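You operate a simulated robot arm through the tools that you are given. There is no shell and no other tool. Be economical: measure what you need, move in short steps, check, and stop when the job is done.

Carry out the task below with a simulated robot arm. There is one attempt and no reset: what you move stays moved.

## Task
Bring the small turntable back to 0, unload it and put the signal lamp out.
Fine: free the lock lever first; the cap hub goes on the yellow pad once the table is at 0. Set down upright: cap hub.
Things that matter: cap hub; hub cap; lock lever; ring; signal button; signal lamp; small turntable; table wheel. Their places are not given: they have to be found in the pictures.

It is judged by the outcome, as a careful person would: the job done as asked, and still so three seconds after it is handed in. It fails if anything else is knocked over, pushed out of place, dropped, spilled or broken. Lids that push on must go on centred and level and be pressed home; caps that screw on are set level and turned clockwise until they are tight.

## Robot
A 7-joint arm with a two-finger parallel gripper, fixed in place. Base frame: the origin is at the foot of the arm, x ahead of it, y to its left, z up; the work surface is at about z = 0.8. Units: m, degrees, N and s.
With the tool pointing down near the work surface it reaches from about 0.24 to 0.68 m from the base axis. Its first joint turns from -66.0 to 66.0 degrees. Payload 2.4 kg.
Tool frame: the origin (TCP) lies between the finger pads and is the grasp point; the fingertips stand 0.03 m ahead of it; z points along the fingers, y is the line along which they close. Largest opening 0.094 m; finger width 0.028, thickness 0.01; the body of the gripper, 0.05 by 0.096 m, starts 0.055 m behind the TCP.
Orientation is that of the tool frame in the base frame, as a unit quaternion [x, y, z, w]. With the fingers straight down and closing along the base's y, the tool's x points along the base's -x, its y along +y and its z along -z.

## Interface
- The arm moves only by the tool step_arm. Its argument "series" is one flat list of numbers, 7 for each row, row after row: the shift along the tool's x, y, z in mm, then the turn, a rotation vector about the tool's x, y, z in degrees, then the finger opening in mm, from 0 to 94. In form: [x, y, z, ax, ay, az, grip, x, y, z, ax, ay, az, grip, ...]. A call has 1 to 8 rows; each row shifts and turns the commanded pose from where the row before left it, along the tool's axes as they then stand. Each row takes 0.2 s and may step no farther than 0.05 m and 8.6 degrees from the row before; otherwise, or with a gripper value out of range, the whole call is refused. Where a pose cannot be reached the arm comes as near as it can. A force on the tool above 80 N (or 10 N above the force at the start of the call, whichever is more), or a blocked arm, ends the call early, and 0.2 s more pass. Each finger travels about 0.153 m/s and halts on what it meets, pressing with about 20 N; the grip force reading is that of the motor and also rises with nothing between the fingers. The clock runs only during rows and for 0.2 s after the last one: add rows that do not move to give the fingers time. It gives the time, the measured TCP pose, the force on the tool (base axes), the opening and the grip force at its end, in the units of the frame above (readings bear some noise), with the torque about the TCP (base axes, N m) and any sound that the robot's microphone picked up.
- Cameras (640 x 400 px; columns grow to the right, rows downward): "scene" is fixed at [0.0489, 0.4811, 1.4583]; the picture's right is [-0.65, -0.76, 0.00], its down [-0.34, 0.28, -0.90] and it looks along [0.68, -0.58, -0.44] (base axes); focal length 326 px, centre (320, 200). "wrist" rides on the gripper at [0.076, 0.014, -0.103] in the tool frame; the picture's right is [-0.18, 0.98, 0.00], its down [-0.75, -0.14, -0.64] and it looks along [-0.63, -0.12, 0.77] (tool axes); focal length 243 px, centre (320, 200).
- snapshot(camera): a new picture of that camera. No time passes.
- locate(camera, pixels): for up to 12 pixels [column, row] of the newest picture of that camera ("zoom" is the newest enlarged one), the place [x, y, z] in the base frame of the surface seen there, good to about 0.003 m. No time passes.
- inspect(camera, box): a new picture of the part [left, top, right, bottom] of that camera's present view, enlarged. No time passes.
- close_job(): hands the job in; it is judged then, once.

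Keep the steps short. Do not move on a guess: measure, check each grasp and each placing, and mend mistakes. In all there are 80 turns and 38 pictures (those below and enlarged ones count). Leave the gripper open and the arm clear of the work at the hand-in unless told otherwise, and finish with a single line.

The tools are called after ">>>" as name(argument=value, ...) on one line, values as JSON. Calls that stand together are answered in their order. step_arm: Moves the arm, as the interface text tells. Its arguments: {"type":"object","properties":{"series":{"type":"array","items":{"type":"number"}}},"required":["series"]} The other tools are called the same way: snapshot (camera) takes a picture; locate (camera, pixels) gives the place of the surface under pixels of a picture; inspect (camera, box) takes an enlarged picture of a part of a camera's view; close_job () hands the job in.

At the start:

```text
time: 0.0
tool_pos: [0.4216, 0.1078, 1.2921]
tcp_rot: [0.0, 1.0, 0.0, -0.001]
contact_force: [-0.2, 0.1, -0.6]
wrist_torque: [0.01, 0.01, -0.03]
finger_gap: 0.0939
grasp_force: 0.1
```

scene: 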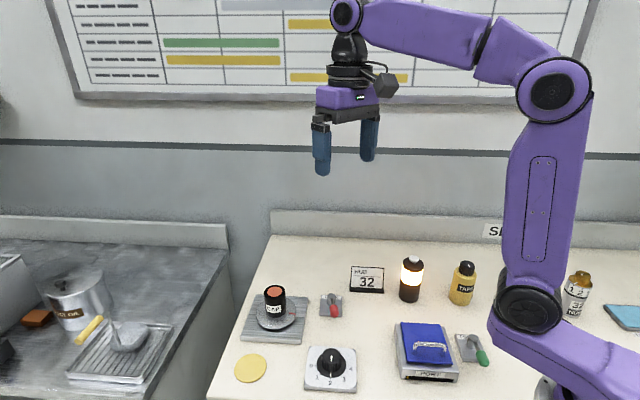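
wrist: 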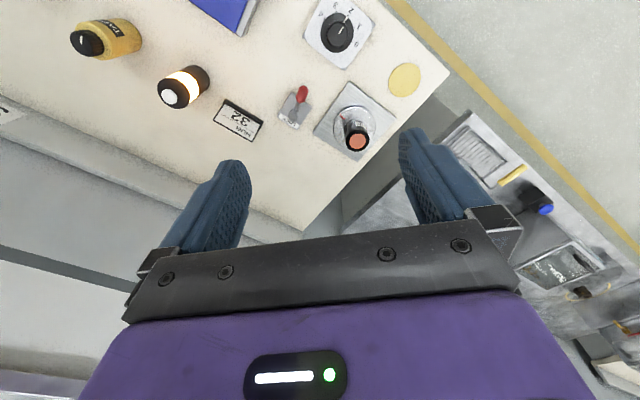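

I see the turntable with a black item on it near (275,310), a red lever at (331,305), a knob at (330,365), a yellow pad at (250,368) and a lit lamp at (411,278). I'll enlarge those areas first.

>>> inspect(camera="scene", box=[220, 250, 380, 400])

>>> inspect(camera="scene", box=[340, 240, 500, 390])

>>> inspect(camera="wrist", box=[200, 0, 450, 160])

```text
2.67 times, centred on (300, 325) of scene
```

zoom: 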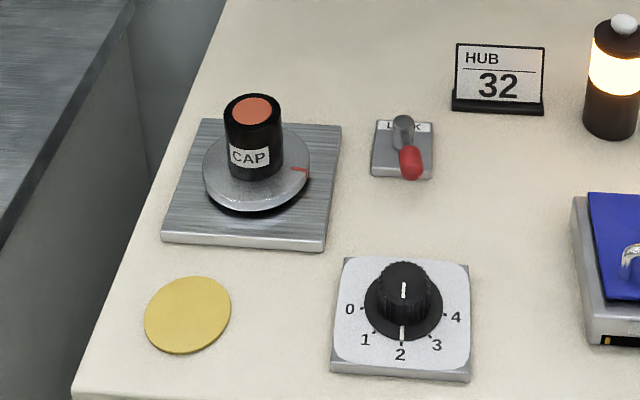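

```text
2.67 times, centred on (420, 315) of scene
```

zoom: 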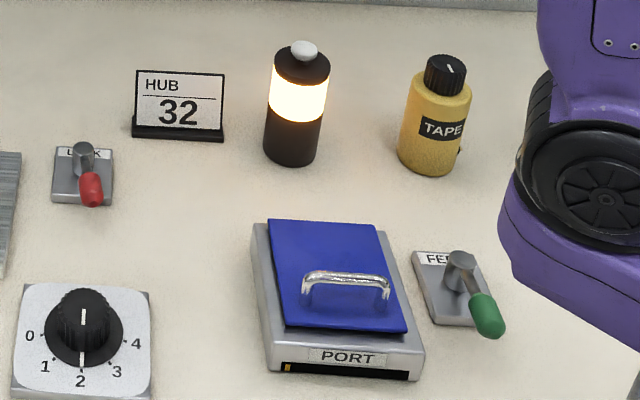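

```text
2.50 times, centred on (325, 80) of wrist
```

zoom: 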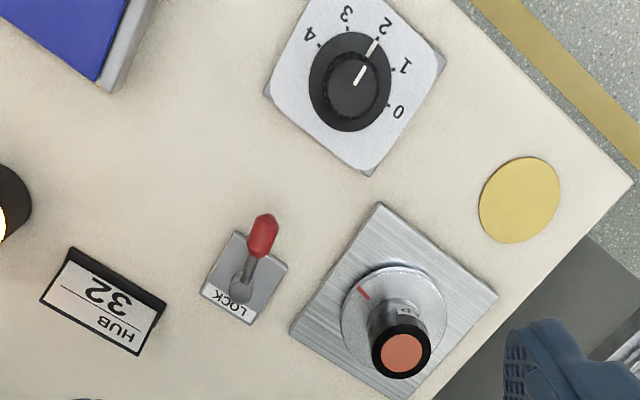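

Next I measure, using the wrist enlargement and the scene picture.

>>> locate(camera="zoom", pixels=[[400, 357], [362, 293], [262, 236], [241, 290], [225, 270], [352, 82], [374, 45], [340, 20], [519, 200], [380, 210], [295, 328], [493, 295]])

>>> locate(camera="scene", pixels=[[274, 290], [275, 311], [290, 318], [331, 297], [334, 311], [331, 356], [330, 365], [250, 368], [413, 259], [411, 275], [293, 313], [368, 280]])

```text
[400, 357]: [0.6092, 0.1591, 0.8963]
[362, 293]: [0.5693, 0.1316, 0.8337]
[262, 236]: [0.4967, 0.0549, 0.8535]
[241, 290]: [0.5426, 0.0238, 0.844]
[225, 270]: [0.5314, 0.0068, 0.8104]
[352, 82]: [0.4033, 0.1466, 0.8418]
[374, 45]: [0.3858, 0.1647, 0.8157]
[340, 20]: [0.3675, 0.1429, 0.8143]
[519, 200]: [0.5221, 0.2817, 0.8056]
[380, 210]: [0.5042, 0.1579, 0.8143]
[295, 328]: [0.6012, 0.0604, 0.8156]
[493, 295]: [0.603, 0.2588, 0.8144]
```

```text
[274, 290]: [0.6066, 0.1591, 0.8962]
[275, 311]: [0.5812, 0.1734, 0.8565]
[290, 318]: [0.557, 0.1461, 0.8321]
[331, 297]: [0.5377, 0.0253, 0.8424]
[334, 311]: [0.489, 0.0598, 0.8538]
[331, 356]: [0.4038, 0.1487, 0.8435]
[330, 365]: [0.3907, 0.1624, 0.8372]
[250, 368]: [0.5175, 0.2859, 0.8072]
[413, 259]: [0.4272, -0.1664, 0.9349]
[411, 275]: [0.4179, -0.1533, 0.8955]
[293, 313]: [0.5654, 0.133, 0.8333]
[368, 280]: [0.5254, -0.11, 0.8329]
```

The lock lever's pivot is at about (0.542, 0.024) and its tip at (0.49, 0.058). I'll move lower over the clear area to look at it closely.

>>> step_arm(series=[10, -8, 35, 0, 0, 0, 94, 10, -8, 35, 0, 0, 0, 94, 10, -8, 35, 0, 0, 0, 94, 10, -8, 35, 0, 0, 0, 94, 10, -8, 35, 0, 0, 0, 94, 10, -8, 35, 0, 0, 0, 94])

>>> snapshot(camera="wrist")

```text
time: 1.4
tool_pos: [0.3621, 0.0598, 1.0809]
tcp_rot: [0.0, 1.0, 0.001, 0.0]
contact_force: [0.2, -1.0, 0.5]
wrist_torque: [0.0, 0.0, -0.01]
finger_gap: 0.0942
grasp_force: 0.1
```

```text
32 pictures are left
```

wrist: 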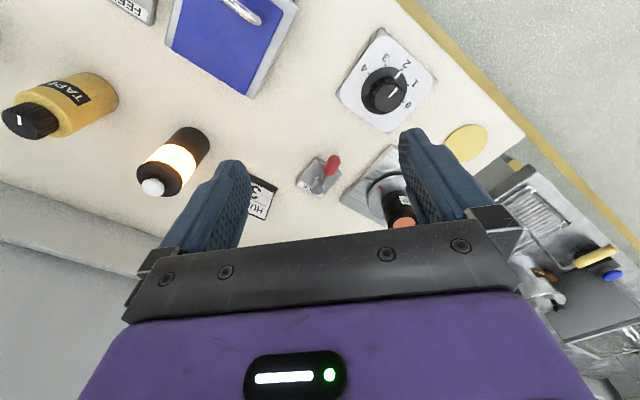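

I enlarge the lever and the turntable.

>>> inspect(camera="wrist", box=[270, 120, 430, 230])

```text
3.64 times, centred on (350, 175) of wrist
```

zoom: 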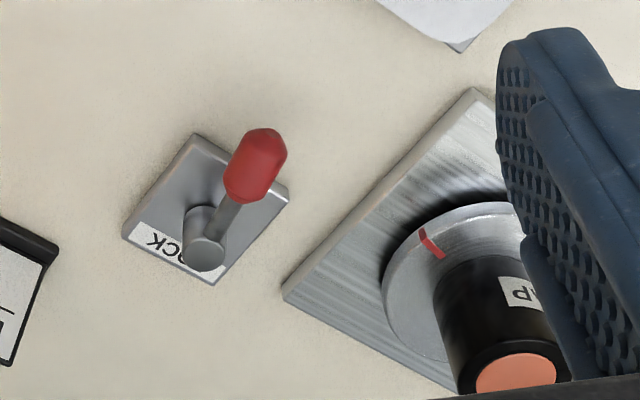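

>>> locate(camera="zoom", pixels=[[205, 255], [225, 220], [245, 180], [262, 145], [195, 135], [285, 195], [215, 282], [124, 238], [425, 232], [440, 256], [203, 215], [385, 290]])

```text
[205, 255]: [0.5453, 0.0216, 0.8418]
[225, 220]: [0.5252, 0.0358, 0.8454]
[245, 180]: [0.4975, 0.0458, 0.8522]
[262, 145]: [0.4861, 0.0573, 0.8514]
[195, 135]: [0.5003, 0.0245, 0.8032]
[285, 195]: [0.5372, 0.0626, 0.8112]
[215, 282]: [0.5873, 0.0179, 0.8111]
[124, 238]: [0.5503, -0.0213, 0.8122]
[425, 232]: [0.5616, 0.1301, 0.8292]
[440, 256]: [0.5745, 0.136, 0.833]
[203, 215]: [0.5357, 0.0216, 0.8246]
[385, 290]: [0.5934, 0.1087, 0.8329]
```

The lever is a horizontal arm on a vertical post, with the tip about 65 mm out at 148°. I'll go above its red handle, turn the gripper so the fingers stand on both sides of it, then check.

>>> step_arm(series=[-26.4, 1.6, 30, 0, 0, 0, 60, -26.4, -1.6, 30, 0, 0, 0, 60, -26.4, -2.4, 30, 0, 0, 0, 60, -26.4, -2.4, 30, 0, 0, 0, 60, -26.4, -2.4, 30, 0, 0, 0, 60])

>>> step_arm(series=[0, 0, 0, 0, 0, 8, 60, 0, 0, 0, 0, 0, 8, 60, 0, 0, 0, 0, 0, 8, 60, 0, 0, 0, 0, 0, 8, 60])

>>> snapshot(camera="wrist")

```text
time: 2.6
tool_pos: [0.4943, 0.0531, 0.9317]
tcp_rot: [0.0, 1.0, 0.0, 0.0]
contact_force: [-0.1, 0.4, -0.6]
wrist_torque: [0.01, 0.01, 0.01]
finger_gap: 0.0601
grasp_force: 0.0
```

```text
time: 3.6
tool_pos: [0.4926, 0.0533, 0.9319]
tcp_rot: [0.277, 0.961, 0.0, 0.0]
contact_force: [0.4, 0.2, -0.3]
wrist_torque: [-0.03, -0.01, 0.01]
finger_gap: 0.0598
grasp_force: 0.0
```

```text
30 pictures are left
```

wrist: 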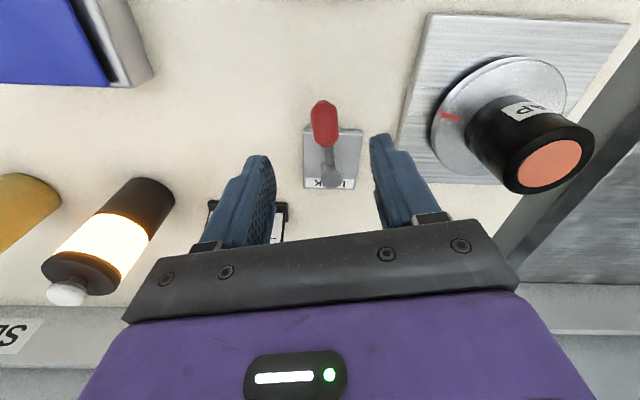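

>>> locate(camera="wrist", pixels=[[323, 107], [324, 122], [326, 138], [331, 172], [313, 125], [335, 125], [302, 130], [361, 135], [441, 115], [459, 119]])

>>> inspect(camera="wrist", box=[270, 80, 400, 200])

```text
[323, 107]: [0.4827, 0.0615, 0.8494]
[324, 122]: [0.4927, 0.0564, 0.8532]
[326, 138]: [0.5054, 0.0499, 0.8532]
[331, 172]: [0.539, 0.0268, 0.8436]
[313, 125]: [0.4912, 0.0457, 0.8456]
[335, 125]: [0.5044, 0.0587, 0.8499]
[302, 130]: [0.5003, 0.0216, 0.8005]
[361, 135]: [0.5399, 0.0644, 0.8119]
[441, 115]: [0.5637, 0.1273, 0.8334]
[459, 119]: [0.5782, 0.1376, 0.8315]
```

```text
3.33 times, centred on (335, 140) of wrist
```

zoom: 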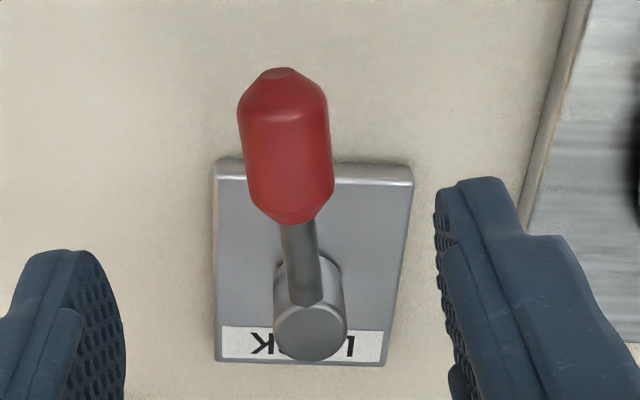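

The handle is centred between the fingers. I'll go down so the tips are beside the handle (TCP z about 0.862) and narrow the gap to loosely surround it.

>>> step_arm(series=[0, 0, 35, 0, 0, 0, 60, 0, 0, 35, 0, 0, 0, 60, 0, 0, 0, 0, 0, 0, 34, 0, 0, 0, 0, 0, 0, 34])

>>> step_arm(series=[0, -4, 0, 0, 0, 0, 34, 0, -4, 0, 0, 0, 0, 34, 0, -4, 0, 0, 0, 0, 34, 0, -4, 0, 0, 0, 0, 34])

```text
time: 4.6
tool_pos: [0.4939, 0.0529, 0.8632]
tcp_rot: [0.276, 0.961, 0.0, 0.0]
contact_force: [0.8, 0.0, 0.3]
wrist_torque: [0.03, 0.01, -0.05]
finger_gap: 0.0341
grasp_force: 0.2
```

```text
time: 5.6
tool_pos: [0.4843, 0.0389, 0.8636]
tcp_rot: [0.275, 0.961, 0.0, 0.0]
contact_force: [0.3, 1.1, -1.0]
wrist_torque: [0.03, 0.01, -0.02]
finger_gap: 0.0344
grasp_force: 0.1
```

Almost no resistance going that way; I check whether the lever follows.

>>> inspect(camera="wrist", box=[230, 80, 430, 240])

```text
2.50 times, centred on (330, 160) of wrist
```

zoom: 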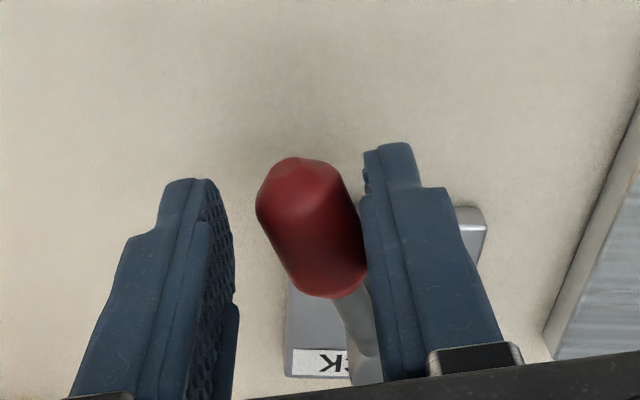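

The lever turns freely that way. I continue along its arc in short steps, watching force and sound.

>>> step_arm(series=[-1, -6, 0, 0, 0, -8, 34, -0.5, -8, 0, 0, 0, -8, 34, -0.5, -8, 0, 0, 0, -8, 34, -0.5, -8, 0, 0, 0, -8, 34])

>>> snapshot(camera="wrist")

```text
time: 6.6
tool_pos: [0.4787, 0.01, 0.8618]
tcp_rot: [-0.001, 1.0, 0.0, -0.001]
contact_force: [0.8, 0.3, -0.1]
wrist_torque: [0.0, -0.01, 0.01]
finger_gap: 0.034
grasp_force: 0.0
```

```text
27 pictures are left
```

wrist: 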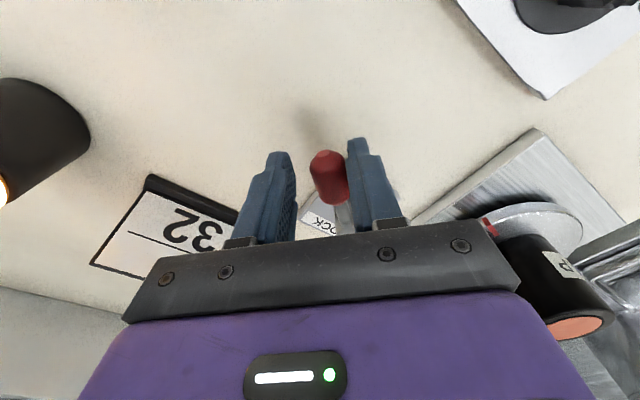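

>>> step_arm(series=[-2, -8, 0, 0, 0, -8, 34, -1, -8, 0, 0, 0, -8, 34, -0.5, -8, 0, 0, 0, -8, 34])

>>> snapshot(camera="wrist")

```text
time: 7.4
tool_pos: [0.4845, -0.0132, 0.8614]
tcp_rot: [-0.21, 0.978, 0.0, 0.0]
contact_force: [0.2, 0.5, 0.3]
wrist_torque: [0.0, -0.02, 0.01]
finger_gap: 0.0344
grasp_force: 0.2
```

```text
26 pictures are left
```

wrist: 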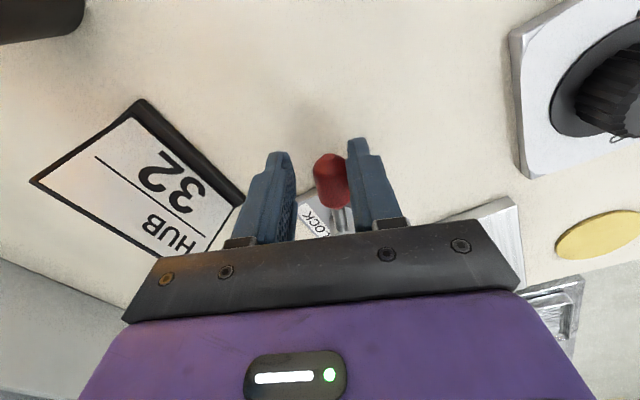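

Still free. I carry on along the arc.

>>> step_arm(series=[-2, -8, 0, 0, 0, -8, 34, -1, -8, 0, 0, 0, -8, 34, -0.5, -8, 0, 0, 0, -8, 34])

>>> snapshot(camera="scene")

```text
time: 8.2
tool_pos: [0.4997, -0.0324, 0.8626]
tcp_rot: [-0.408, 0.913, 0.0, -0.001]
contact_force: [0.2, 0.5, 0.2]
wrist_torque: [-0.01, 0.0, 0.01]
finger_gap: 0.0341
grasp_force: 0.1
```

```text
25 pictures are left
```

scene: 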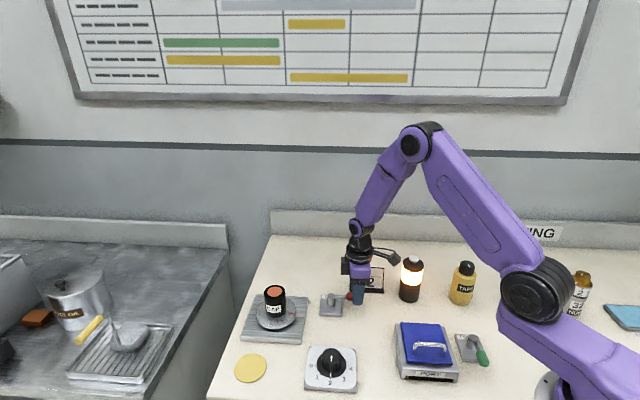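

The lever has swept about 85° with no stop yet. Before going on I check the clearance to the HUB sign.

>>> snapshot(camera="wrist")

>>> inspect(camera="scene", box=[240, 230, 440, 400])

```text
24 pictures are left
```

wrist: 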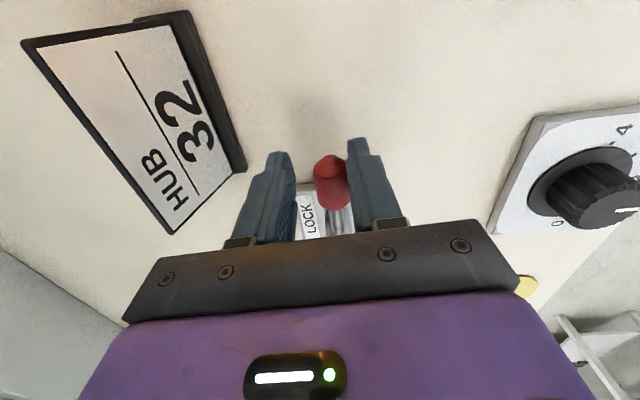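

```text
2.35 times, centred on (340, 315) of scene
```

zoom: 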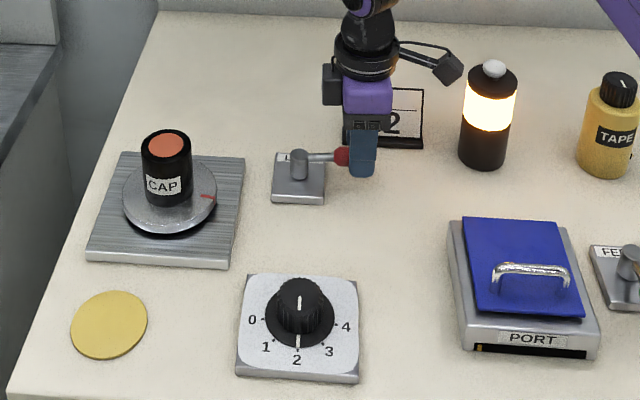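

>>> locate(camera="wrist", pixels=[[240, 168], [190, 20], [175, 230], [330, 165], [322, 120], [338, 205]])

>>> step_arm(series=[-1, -3, 0, 0, 0, -4, 34, -0.5, -3, 0, 0, 0, -4, 34])

```text
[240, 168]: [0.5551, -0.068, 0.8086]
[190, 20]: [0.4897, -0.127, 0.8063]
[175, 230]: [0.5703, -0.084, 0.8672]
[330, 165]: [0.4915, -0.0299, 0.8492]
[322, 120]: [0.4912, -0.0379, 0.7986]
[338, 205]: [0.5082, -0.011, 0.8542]
```

```text
time: 8.8
tool_pos: [0.5037, -0.0331, 0.8623]
tcp_rot: [-0.471, 0.882, 0.001, -0.002]
contact_force: [-7.4, 9.4, -1.2]
wrist_torque: [0.17, 0.13, -0.04]
finger_gap: 0.0403
grasp_force: 5.2
```

Force rose to about 12 N and the finger was pushed back, so the lever is at its end stop. I back off a little, open, and rise.

>>> step_arm(series=[0, 4, 0, 0, 0, 0, 40, 0, 2, 0, 0, 0, 0, 46, 0, 0, -30, 0, 0, 0, 46, 0, 0, -40, 0, 0, 0, 60, 0, 0, -40, 0, 0, 0, 60])

>>> snapshot(camera="wrist")

```text
time: 10.0
tool_pos: [0.5027, -0.0302, 0.972]
tcp_rot: [-0.469, 0.883, 0.0, 0.0]
contact_force: [-0.1, 0.3, 0.3]
wrist_torque: [0.01, 0.03, -0.02]
finger_gap: 0.0598
grasp_force: 0.0
```

```text
22 pictures are left
```

wrist: 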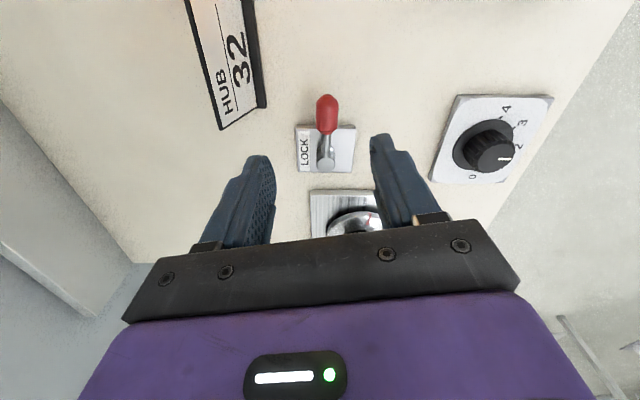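

The lever stays over. Next is the table wheel: I measure its centre, pointer and scale marks.

>>> inspect(camera="wrist", box=[420, 80, 570, 200])

```text
3.33 times, centred on (495, 140) of wrist
```

zoom: 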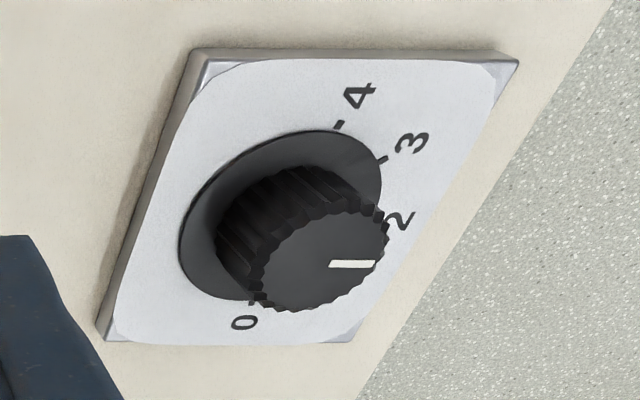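

>>> locate(camera="zoom", pixels=[[325, 262], [335, 264], [374, 264], [270, 262], [385, 245], [320, 305], [338, 124], [383, 159], [255, 303], [200, 60], [510, 65], [108, 330]])

>>> locate(camera="scene", pixels=[[311, 364], [322, 375], [330, 378], [343, 373], [350, 364], [307, 347], [357, 349], [304, 388]])

```text
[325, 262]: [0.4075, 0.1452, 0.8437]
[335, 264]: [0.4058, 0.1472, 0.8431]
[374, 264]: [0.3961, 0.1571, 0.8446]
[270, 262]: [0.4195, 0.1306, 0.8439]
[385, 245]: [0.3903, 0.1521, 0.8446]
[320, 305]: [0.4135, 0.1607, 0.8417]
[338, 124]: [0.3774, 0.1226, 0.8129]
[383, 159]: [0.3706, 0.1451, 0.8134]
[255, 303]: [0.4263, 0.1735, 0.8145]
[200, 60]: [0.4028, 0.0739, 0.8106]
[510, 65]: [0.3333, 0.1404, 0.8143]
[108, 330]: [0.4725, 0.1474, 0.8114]
```

```text
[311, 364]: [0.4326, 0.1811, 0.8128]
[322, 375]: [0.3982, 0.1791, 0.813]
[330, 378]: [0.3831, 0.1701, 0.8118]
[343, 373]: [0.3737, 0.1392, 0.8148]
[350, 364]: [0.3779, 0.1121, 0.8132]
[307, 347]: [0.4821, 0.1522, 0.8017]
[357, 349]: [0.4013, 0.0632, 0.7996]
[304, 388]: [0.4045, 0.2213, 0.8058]
```

The knob centre is at about (0.4075, 0.145), top z 0.844 and about 43 mm wide. The pointer is at 2, and 0 is about 80° clockwise seen from above. I'll turn the gripper 16° so the turn is symmetric and move above the knob.

>>> step_arm(series=[0, 0, 0, 0, 0, 8, 70, 0, 0, 0, 0, 0, 8, 70, -8, 39.1, 0, 0, 0, 0, 70, -8, 39.1, 0, 0, 0, 0, 70, -8, 39.1, 0, 0, 0, 0, 70, -8, 39.1, 0, 0, 0, 0, 70, -8, 39.1, 0, 0, 0, 0, 70, 0, 0, 40, 0, 0, 0, 70])

>>> snapshot(camera="wrist")

```text
time: 11.8
tool_pos: [0.4047, 0.1436, 0.9302]
tcp_rot: [-0.342, 0.94, -0.001, 0.0]
contact_force: [-0.1, -0.5, 0.2]
wrist_torque: [0.01, -0.04, 0.01]
finger_gap: 0.0699
grasp_force: 0.1
```

```text
20 pictures are left
```

wrist: 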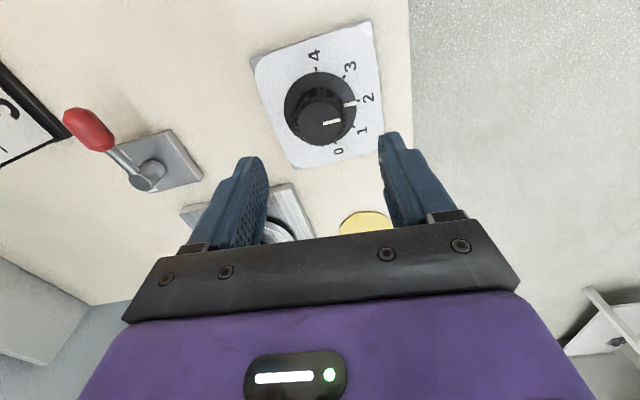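

>>> locate(camera="wrist", pixels=[[320, 122], [340, 120], [300, 120], [322, 105], [322, 138], [336, 142], [317, 71], [358, 101], [345, 77], [353, 126], [285, 105]])

```text
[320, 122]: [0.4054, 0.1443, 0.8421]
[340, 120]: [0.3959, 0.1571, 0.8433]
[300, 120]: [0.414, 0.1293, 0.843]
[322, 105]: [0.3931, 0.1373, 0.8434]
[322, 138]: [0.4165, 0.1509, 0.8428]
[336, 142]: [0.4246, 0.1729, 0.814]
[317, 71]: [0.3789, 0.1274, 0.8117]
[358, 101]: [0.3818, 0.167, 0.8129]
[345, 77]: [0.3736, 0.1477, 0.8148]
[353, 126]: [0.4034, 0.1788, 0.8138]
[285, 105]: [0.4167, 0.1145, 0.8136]
```

The TCP is within 1 mm of the knob centre, and the marks are about 40° apart. I descend and grip the knob.

>>> step_arm(series=[0, 0, 37, 0, 0, 0, 70, 0, 0, 36, 0, 0, 0, 70, 0, 0, 0, 0, 0, 0, 36, 0, 0, 0, 0, 0, 0, 36])

```text
time: 12.8
tool_pos: [0.4048, 0.144, 0.8589]
tcp_rot: [-0.341, 0.94, 0.0, 0.001]
contact_force: [2.4, -10.4, 1.1]
wrist_torque: [-0.13, -0.36, -0.04]
finger_gap: 0.0417
grasp_force: 45.3
```

The knob is gripped at 41.7 mm. I turn it clockwise in 8° rows, half the way first.

>>> step_arm(series=[0, 0, 0, 0, 0, 8, 36, 0, 0, 0, 0, 0, 8, 36, 0, 0, 0, 0, 0, 8, 36, 0, 0, 0, 0, 0, 8, 36, 0, 0, 0, 0, 0, 8, 36])

>>> inspect(camera="scene", box=[220, 250, 380, 400])

```text
time: 14.0
tool_pos: [0.4039, 0.1453, 0.8597]
tcp_rot: [0.001, 1.0, -0.001, 0.0]
contact_force: [-10.1, 3.3, 11.1]
wrist_torque: [-0.03, 1.26, 0.02]
finger_gap: 0.0414
grasp_force: 45.1
```

```text
2.67 times, centred on (300, 325) of scene
```

zoom: 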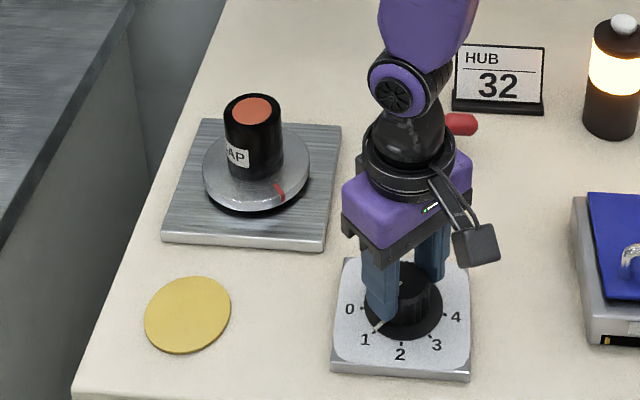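

The turntable follows the wheel and the pointer is now at 1. I continue to 0.

>>> step_arm(series=[0, 0, 0, 0, 0, 8, 36, 0, 0, 0, 0, 0, 8, 36, 0, 0, 0, 0, 0, 8, 36, 0, 0, 0, 0, 0, 8, 36, 0, 0, 0, 0, 0, 8, 36])

>>> inspect(camera="scene", box=[220, 250, 380, 400])

```text
time: 15.2
tool_pos: [0.406, 0.1454, 0.859]
tcp_rot: [0.341, 0.94, 0.001, 0.001]
contact_force: [-8.9, 18.4, -1.1]
wrist_torque: [0.47, 0.41, 0.87]
finger_gap: 0.0415
grasp_force: 44.6
```

```text
2.67 times, centred on (300, 325) of scene
```

zoom: 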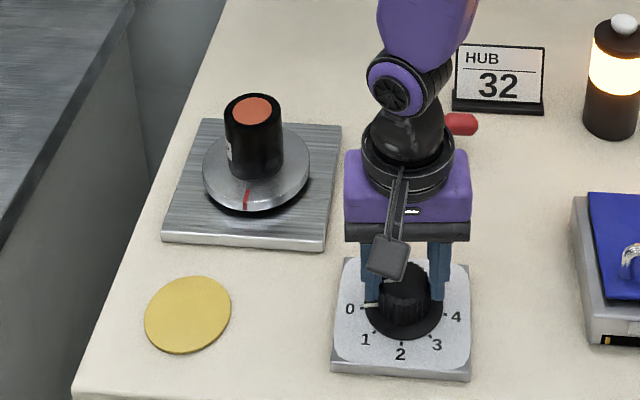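

The pointer is at 0 and a torque of 0.9 N m suggests the stop. I release, rise and verify.

>>> step_arm(series=[0, 0, 0, 0, 0, 0, 70, 0, 0, 0, 0, 0, 0, 70, 0, 0, -35, 0, 0, 0, 70, 0, 0, -45, 0, 0, 0, 70, 0, 0, -45, 0, 0, 0, 70])

>>> snapshot(camera="wrist")

```text
time: 16.4
tool_pos: [0.4048, 0.1465, 0.9831]
tcp_rot: [0.342, 0.94, 0.0, 0.0]
contact_force: [0.4, 0.2, -0.3]
wrist_torque: [0.02, 0.01, 0.03]
finger_gap: 0.0699
grasp_force: 0.1
```

```text
17 pictures are left
```

wrist: 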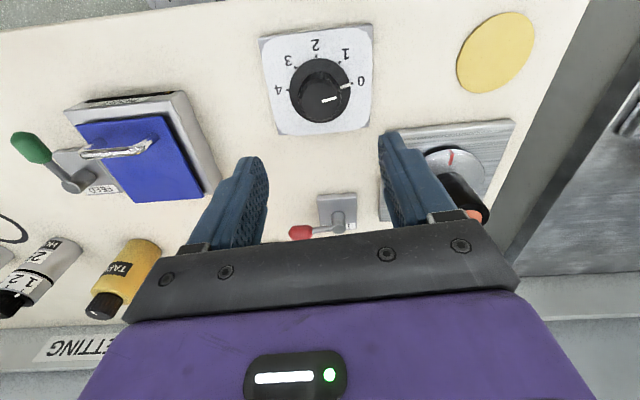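

>>> inspect(camera="wrist", box=[250, 10, 530, 215])

```text
1.95 times, centred on (390, 112) of wrist
```

zoom: 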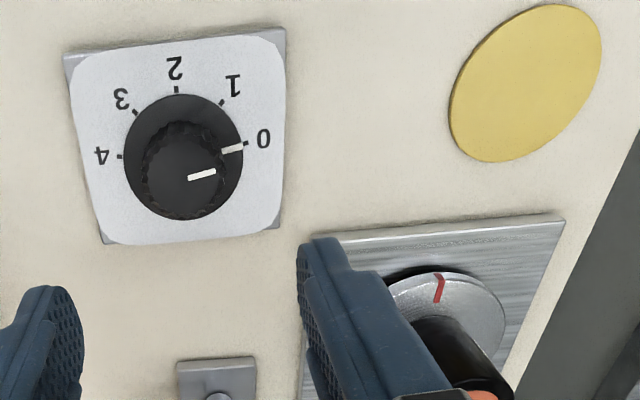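

>>> locate(camera="zoom", pixels=[[224, 152], [240, 148], [247, 144], [189, 179], [214, 172], [434, 300], [442, 276], [180, 176], [525, 83], [460, 110], [560, 8], [500, 160]])

```text
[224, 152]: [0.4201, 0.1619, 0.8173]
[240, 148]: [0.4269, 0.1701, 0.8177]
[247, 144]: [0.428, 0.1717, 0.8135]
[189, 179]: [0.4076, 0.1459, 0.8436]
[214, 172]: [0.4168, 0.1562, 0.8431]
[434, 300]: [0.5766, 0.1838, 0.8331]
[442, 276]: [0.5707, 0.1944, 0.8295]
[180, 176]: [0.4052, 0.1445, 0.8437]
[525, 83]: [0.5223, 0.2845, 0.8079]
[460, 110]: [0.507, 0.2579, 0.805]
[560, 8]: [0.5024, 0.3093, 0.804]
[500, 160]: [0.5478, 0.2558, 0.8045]
```

The wheel pointer and the 0 tick agree (both about 50°), so the table is at 0. Next I turn the gripper back to neutral and face the cap hub for a close look.

>>> step_arm(series=[0, 0, 0, 0, 0, -8, 90, 0, 0, 0, 0, 0, -8, 90, 0, 0, 0, 0, 0, -8, 90, 0, 0, 0, 0, 0, -8, 90, 0, 0, 0, 0, 0, -8, 90, -32, 7, -10, 0, 0, 0, 90, -33, 6.5, -10, 0, 0, 0, 90])

>>> inspect(camera="wrist", box=[240, 60, 440, 240])

```text
time: 18.0
tool_pos: [0.4718, 0.1582, 1.0054]
tcp_rot: [-0.001, 1.0, 0.0, 0.001]
contact_force: [-0.5, 0.4, 0.1]
wrist_torque: [0.0, 0.0, 0.0]
finger_gap: 0.0897
grasp_force: 0.1
```

```text
2.22 times, centred on (340, 150) of wrist
```

zoom: 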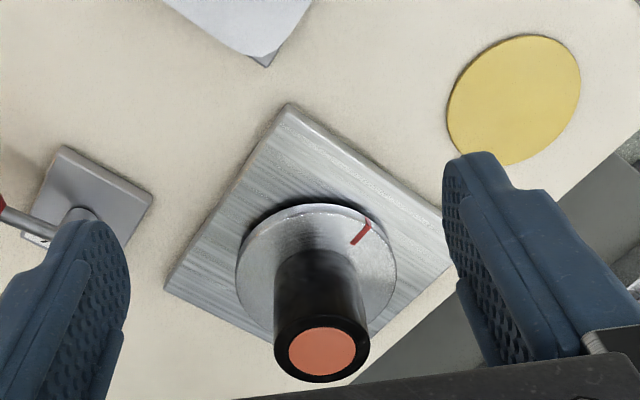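

>>> locate(camera="zoom", pixels=[[322, 350], [322, 318], [276, 350], [368, 350], [322, 379], [278, 275], [365, 275], [320, 262], [240, 270], [395, 270], [350, 243], [368, 224]])

```text
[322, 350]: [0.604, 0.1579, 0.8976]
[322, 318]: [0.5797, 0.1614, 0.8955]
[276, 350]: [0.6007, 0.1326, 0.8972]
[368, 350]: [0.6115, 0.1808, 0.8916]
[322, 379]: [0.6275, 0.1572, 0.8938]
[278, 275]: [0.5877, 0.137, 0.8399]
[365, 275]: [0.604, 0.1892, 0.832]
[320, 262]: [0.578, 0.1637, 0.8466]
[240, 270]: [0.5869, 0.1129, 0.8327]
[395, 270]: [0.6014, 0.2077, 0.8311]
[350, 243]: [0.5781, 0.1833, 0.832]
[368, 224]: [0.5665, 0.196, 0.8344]
```

The cap hub is a cylinder about 48 mm wide, centred at about (0.6045, 0.158), from z 0.833 to 0.897. I move straight above it at full opening.

>>> step_arm(series=[-44, 0, 0, 0, 0, 0, 90, -44, 0, 0, 0, 0, 0, 90, -44.5, 0, 0, 0, 0, 0, 90, 0, 0, 45, 0, 0, 0, 90])

>>> snapshot(camera="wrist")

```text
time: 19.0
tool_pos: [0.6021, 0.1568, 0.9579]
tcp_rot: [0.0, 1.0, 0.0, 0.0]
contact_force: [-0.7, 0.4, -0.5]
wrist_torque: [0.0, 0.0, 0.0]
finger_gap: 0.09
grasp_force: 0.2
```

```text
14 pictures are left
```

wrist: 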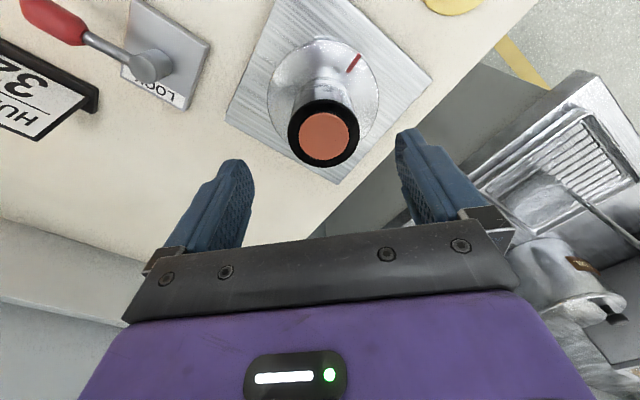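

>>> inspect(camera="wrist", box=[250, 20, 400, 190])

```text
2.35 times, centred on (325, 105) of wrist
```

zoom: 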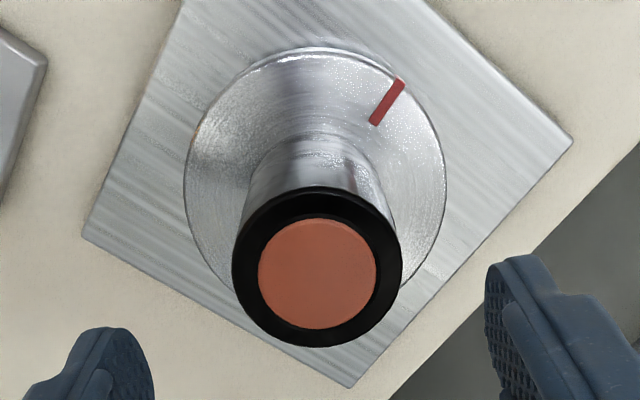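

>>> locate(camera="zoom", pixels=[[317, 272], [234, 272], [401, 268], [317, 345], [315, 190], [310, 160], [250, 190], [187, 155], [443, 160], [316, 55]])

```text
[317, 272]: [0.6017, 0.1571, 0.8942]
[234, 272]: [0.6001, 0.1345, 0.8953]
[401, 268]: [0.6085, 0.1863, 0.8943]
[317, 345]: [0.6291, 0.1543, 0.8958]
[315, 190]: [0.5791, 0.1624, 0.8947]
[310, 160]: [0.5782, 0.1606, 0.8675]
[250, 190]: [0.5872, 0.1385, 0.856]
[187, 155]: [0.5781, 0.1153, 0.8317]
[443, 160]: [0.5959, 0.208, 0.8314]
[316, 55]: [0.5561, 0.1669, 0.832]
```

The cap hub centre is at (0.604, 0.159). I shift 2 mm, descend to TCP z about 0.876 and close on its body.

>>> step_arm(series=[-2, 2, 0, 0, 0, 0, 90, 0, 0, 40, 0, 0, 0, 90, 0, 0, 42, 0, 0, 0, 90, 0, 0, 0, 0, 0, 0, 90, 0, 0, 0, 0, 0, 0, 60, 0, 0, 0, 0, 0, 0, 44, 0, 0, 0, 0, 0, 0, 44])

```text
time: 20.6
tool_pos: [0.6047, 0.1579, 0.8763]
tcp_rot: [0.001, 1.0, 0.0, 0.0]
contact_force: [0.1, 0.6, 0.3]
wrist_torque: [0.02, 0.0, -0.01]
finger_gap: 0.0544
grasp_force: 19.8
```

It is gripped at 54 mm with 20 N. I lift slowly 40 mm and look.

>>> step_arm(series=[0, 0, -5, 0, 0, 0, 40, 0, 0, -10, 0, 0, 0, 40, 0, 0, -12, 0, 0, 0, 40, 0, 0, -13, 0, 0, 0, 40])

>>> inspect(camera="scene", box=[220, 240, 380, 390])

```text
time: 21.6
tool_pos: [0.6055, 0.1585, 0.9181]
tcp_rot: [0.001, 1.0, 0.0, 0.0]
contact_force: [-0.2, -0.1, -3.6]
wrist_torque: [0.01, 0.01, -0.03]
finger_gap: 0.0539
grasp_force: 19.5
```

```text
2.67 times, centred on (300, 315) of scene
```

zoom: 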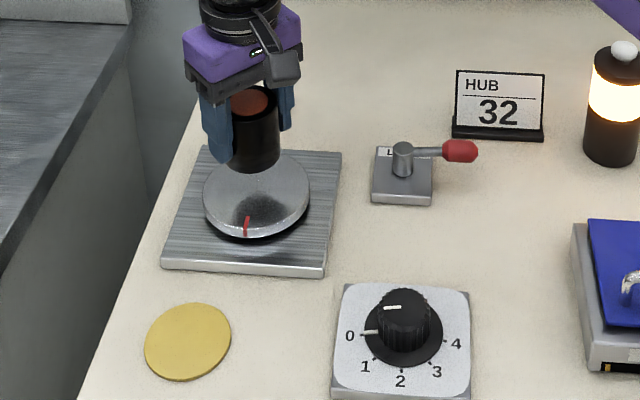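

The hub is lifted and hangs upright (3.6 N). I measure the yellow pad's edges in this picture.

>>> locate(camera="zoom", pixels=[[187, 341], [147, 345], [228, 337], [185, 306], [190, 377], [160, 316], [215, 367], [217, 314], [158, 369], [260, 165], [255, 170]])

```text
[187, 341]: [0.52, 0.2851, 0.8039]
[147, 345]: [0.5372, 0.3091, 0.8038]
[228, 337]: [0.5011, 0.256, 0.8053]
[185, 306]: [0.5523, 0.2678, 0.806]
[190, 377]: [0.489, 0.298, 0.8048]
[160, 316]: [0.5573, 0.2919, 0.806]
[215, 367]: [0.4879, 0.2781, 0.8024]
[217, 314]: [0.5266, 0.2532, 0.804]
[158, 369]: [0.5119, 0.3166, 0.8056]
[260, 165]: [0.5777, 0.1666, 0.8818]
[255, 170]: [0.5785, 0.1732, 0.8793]
```

The pad centre is (0.520, 0.284) with top z 0.805, so set-down TCP z is about 0.850. I move across at this height.

>>> step_arm(series=[10, 15, 0, 0, 0, 0, 40, 20, 30, 0, 0, 0, 0, 40, 20, 30, 0, 0, 0, 0, 40, 20, 30, 0, 0, 0, 0, 40, 15, 20.5, 0, 0, 0, 0, 40, 0, 0, 15, 0, 0, 0, 40, 0, 0, 15, 0, 0, 0, 40, 0, 0, 15, 0, 0, 0, 40])

>>> snapshot(camera="wrist")

```text
time: 23.4
tool_pos: [0.5197, 0.2851, 0.8712]
tcp_rot: [0.0, 1.0, 0.0, 0.0]
contact_force: [0.2, 0.9, -3.0]
wrist_torque: [0.0, 0.01, -0.01]
finger_gap: 0.0541
grasp_force: 20.6
```

```text
11 pictures are left
```

wrist: 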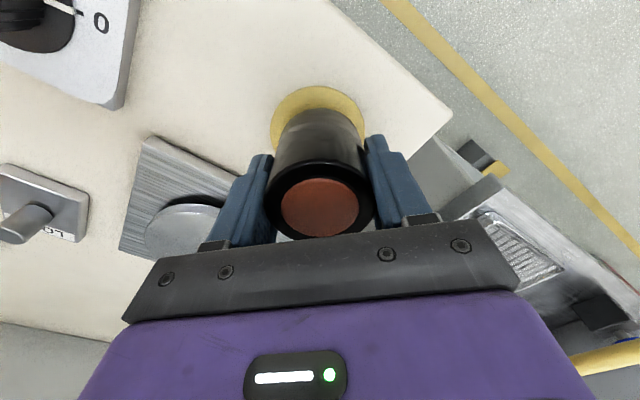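

It is centred over the pad. I lower gently, watching the force.

>>> step_arm(series=[0, 0, 8, 0, 0, 0, 40, 0, 0, 6, 0, 0, 0, 40, 0, 0, 4, 0, 0, 0, 40, 0, 0, 2, 0, 0, 0, 40])

```text
time: 24.4
tool_pos: [0.5189, 0.2859, 0.8513]
tcp_rot: [-0.001, 1.0, 0.0, 0.0]
contact_force: [-0.6, 0.2, -3.0]
wrist_torque: [0.0, 0.01, -0.03]
finger_gap: 0.054
grasp_force: 19.6
```

>>> step_arm(series=[0, -0.5, 1, 0, 0, 0, 40, 0, 0, 1, 0, 0, 0, 40])

```text
time: 25.0
tool_pos: [0.5199, 0.2852, 0.8499]
tcp_rot: [0.0, 1.0, 0.0, -0.001]
contact_force: [-0.3, 0.2, -4.0]
wrist_torque: [-0.02, 0.02, 0.01]
finger_gap: 0.0538
grasp_force: 20.2
```

No contact yet, so I go down another millimetre at a time.

>>> step_arm(series=[0, 0, 1, 0, 0, 0, 40, 0, 0, 0, 0, 0, 0, 40])

>>> step_arm(series=[0, 0, 1, 0, 0, 0, 40, 0, 0, 0, 0, 0, 0, 40])

```text
time: 25.6
tool_pos: [0.5199, 0.2854, 0.8486]
tcp_rot: [0.001, 1.0, 0.0, 0.0]
contact_force: [-0.2, -0.2, -1.9]
wrist_torque: [0.0, 0.02, 0.02]
finger_gap: 0.0542
grasp_force: 19.9
```

```text
time: 26.2
tool_pos: [0.5198, 0.2835, 0.8476]
tcp_rot: [0.0, 1.0, 0.001, 0.001]
contact_force: [-1.5, 0.5, 6.3]
wrist_torque: [-0.2, 0.11, -0.09]
finger_gap: 0.0536
grasp_force: 20.3
```

The force turned to +6 N, so the hub is on the pad. I open gradually and rise.

>>> step_arm(series=[0, 0, 0, 0, 0, 0, 58, 0, 0, 0, 0, 0, 0, 70, 0, 0, 0, 0, 0, 0, 90, 0, 0, 0, 0, 0, 0, 90, 0, 0, -30, 0, 0, 0, 90, 0, 0, -40, 0, 0, 0, 90, 0, 0, -40, 0, 0, 0, 90])

>>> inspect(camera="scene", box=[220, 240, 380, 390])

```text
time: 27.8
tool_pos: [0.5196, 0.2854, 0.9602]
tcp_rot: [0.0, 1.0, 0.0, -0.001]
contact_force: [0.2, -0.3, 0.1]
wrist_torque: [0.01, 0.03, 0.02]
finger_gap: 0.09
grasp_force: 0.1
```

```text
2.67 times, centred on (300, 315) of scene
```

zoom: 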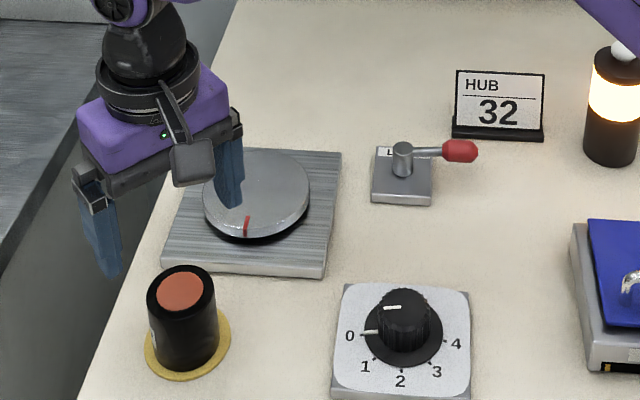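

The hub is upright on the pad. Last is the lamp's white button at about (0.427, -0.166, 0.935). I rise, travel over with closed fingers, and stop short to look.

>>> step_arm(series=[0, 0, -45, 0, 0, 0, 60, 0, 0, -45, 0, 0, 0, 30, 15, -45, 0, 0, 0, 0, 0, 15, -45, 0, 0, 0, 0, 0, 15, -45, 0, 0, 0, 0, 0, 15, -45, 0, 0, 0, 0, 0, 15, -45, 0, 0, 0, 0, 0, 15, -45, 0, 0, 0, 0, 0])

>>> step_arm(series=[15, -45, 0, 0, 0, 0, 0, 15, -45, 0, 0, 0, 0, 0, 15, -45, 0, 0, 0, 0, 0, 15, -45, 0, 0, 0, 0, 0])

>>> snapshot(camera="wrist")

```text
time: 29.6
tool_pos: [0.4302, 0.0143, 1.0472]
tcp_rot: [0.0, 1.0, 0.0, -0.001]
contact_force: [-0.5, 0.6, 0.3]
wrist_torque: [-0.02, 0.01, -0.01]
finger_gap: 0.0
grasp_force: 19.9
```

```text
time: 30.6
tool_pos: [0.3683, -0.1651, 1.0474]
tcp_rot: [-0.001, 1.0, 0.0, -0.001]
contact_force: [0.0, 0.3, 0.7]
wrist_torque: [0.01, 0.04, 0.02]
finger_gap: 0.0002
grasp_force: 19.8
```

```text
9 pictures are left
```

wrist: 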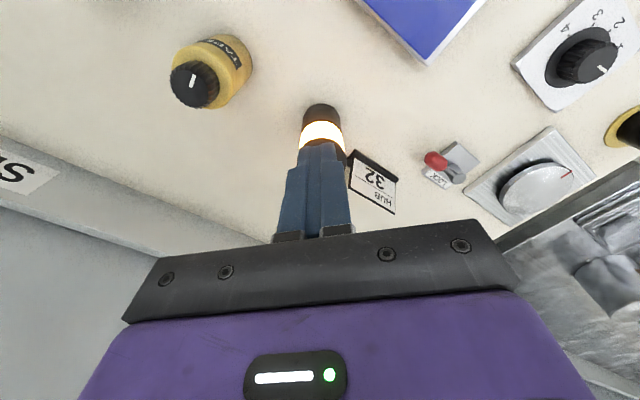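

The fingers hide the button in this view; I measure it with the scene camera.

>>> inspect(camera="scene", box=[370, 230, 450, 310])

```text
5.00 times, centred on (410, 270) of scene
```

zoom: 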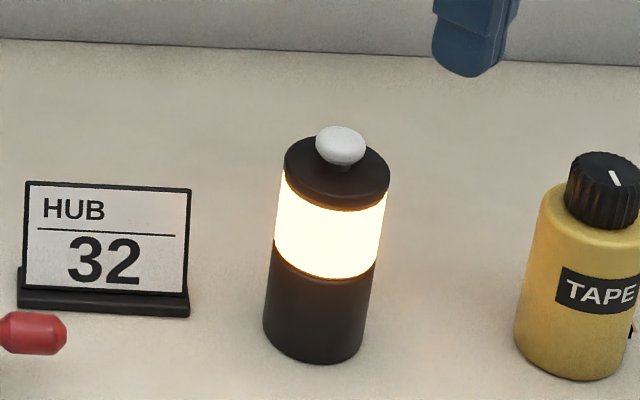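

>>> locate(camera="zoom", pixels=[[340, 138], [340, 129], [340, 152], [318, 143], [362, 143], [287, 165], [388, 175], [335, 190], [345, 180], [300, 150]])

```text
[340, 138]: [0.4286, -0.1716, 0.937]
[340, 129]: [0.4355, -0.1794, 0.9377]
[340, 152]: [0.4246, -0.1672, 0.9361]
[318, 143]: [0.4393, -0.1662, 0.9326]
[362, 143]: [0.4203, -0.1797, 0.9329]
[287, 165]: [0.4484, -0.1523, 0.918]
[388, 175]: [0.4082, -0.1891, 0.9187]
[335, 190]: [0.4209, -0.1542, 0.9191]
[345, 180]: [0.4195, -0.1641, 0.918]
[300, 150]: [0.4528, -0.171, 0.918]
```

The button centre is (0.429, -0.172), top z 0.937. I go above it with the tips about 8 mm clear.

>>> step_arm(series=[-30, -3.5, 0, 0, 0, 0, 0, -31, -3.5, 0, 0, 0, 0, 0, 0, 0, 40, 0, 0, 0, 0, 0, 0, 32, 0, 0, 0, 0, 0, 0, 0, 0, 0, 0, 0])

>>> inspect(camera="scene", box=[370, 230, 450, 310])

```text
time: 31.8
tool_pos: [0.4345, -0.1728, 0.9773]
tcp_rot: [0.0, 1.0, 0.0, 0.0]
contact_force: [-0.9, 0.5, -0.5]
wrist_torque: [0.02, -0.01, 0.0]
finger_gap: 0.0
grasp_force: 20.2
```

```text
5.00 times, centred on (410, 270) of scene
```

zoom: 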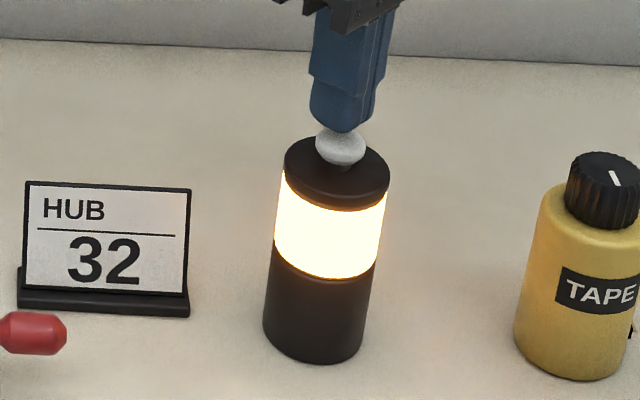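

The TCP is 5 mm too far in x. I correct that and press down in small steps.

>>> step_arm(series=[5, 0, 0, 0, 0, 0, 0, 0, 0, 4, 0, 0, 0, 0, 0, 0, 3, 0, 0, 0, 0, 0, 0, 2, 0, 0, 0, 0])

```text
time: 32.8
tool_pos: [0.4267, -0.1726, 0.9673]
tcp_rot: [0.001, 1.0, 0.0, 0.0]
contact_force: [0.4, -0.4, 0.8]
wrist_torque: [-0.03, 0.03, 0.01]
finger_gap: 0.0
grasp_force: 20.4
```

>>> step_arm(series=[-1, 0, 1.5, 0, 0, 0, 0, 0, 0, 1.5, 0, 0, 0, 0, 0, 0, 0, 0, 0, 0, 0])

```text
time: 33.6
tool_pos: [0.4271, -0.1728, 0.964]
tcp_rot: [0.0, 1.0, 0.0, 0.001]
contact_force: [-1.4, 0.2, 2.2]
wrist_torque: [0.02, 0.01, 0.01]
finger_gap: 0.0
grasp_force: 19.3
heard: click
```

A click, with only about 2 N. I rise clear and check the lamp.

>>> step_arm(series=[0, 0, -10, 0, 0, 0, 0, 0, 0, -40, 0, 0, 0, 0, 0, 0, -45, 0, 0, 0, 30, 0, 0, -45, 0, 0, 0, 80, 0, 0, 0, 0, 0, 0, 90, 0, 0, 0, 0, 0, 0, 90])

>>> snapshot(camera="scene")

```text
time: 35.0
tool_pos: [0.4266, -0.1713, 1.1048]
tcp_rot: [0.0, 1.0, 0.0, 0.0]
contact_force: [0.4, 0.2, 0.8]
wrist_torque: [-0.01, 0.02, 0.0]
finger_gap: 0.0901
grasp_force: 0.2
```

```text
6 pictures are left
```

scene: 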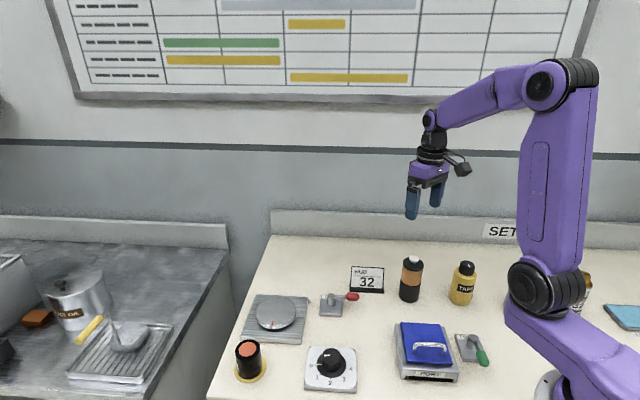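

The lamp is out. One last close look at the hub, wheel and lever.

>>> inspect(camera="scene", box=[220, 250, 440, 400])

```text
2.67 times, centred on (330, 325) of scene
```

zoom: 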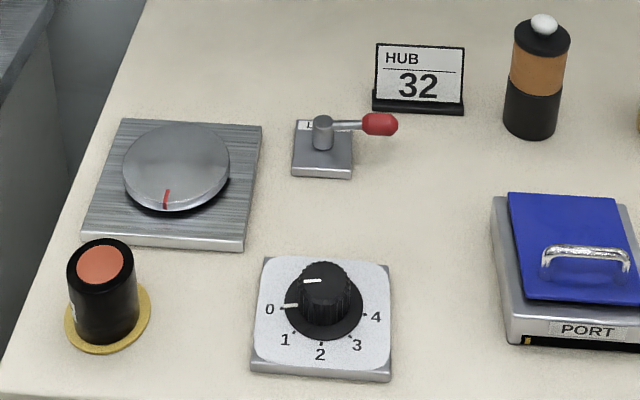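

The lever is over, the wheel is at 0, the hub is upright on the pad, the lamp is out, and the gripper is open and clear. I hand in.

>>> close_job()

```text
The job is handed in.
```

Job handed in: the lock lever is freed, the turntable is at 0, the cap hub stands upright on the yellow pad, and the signal lamp is out.
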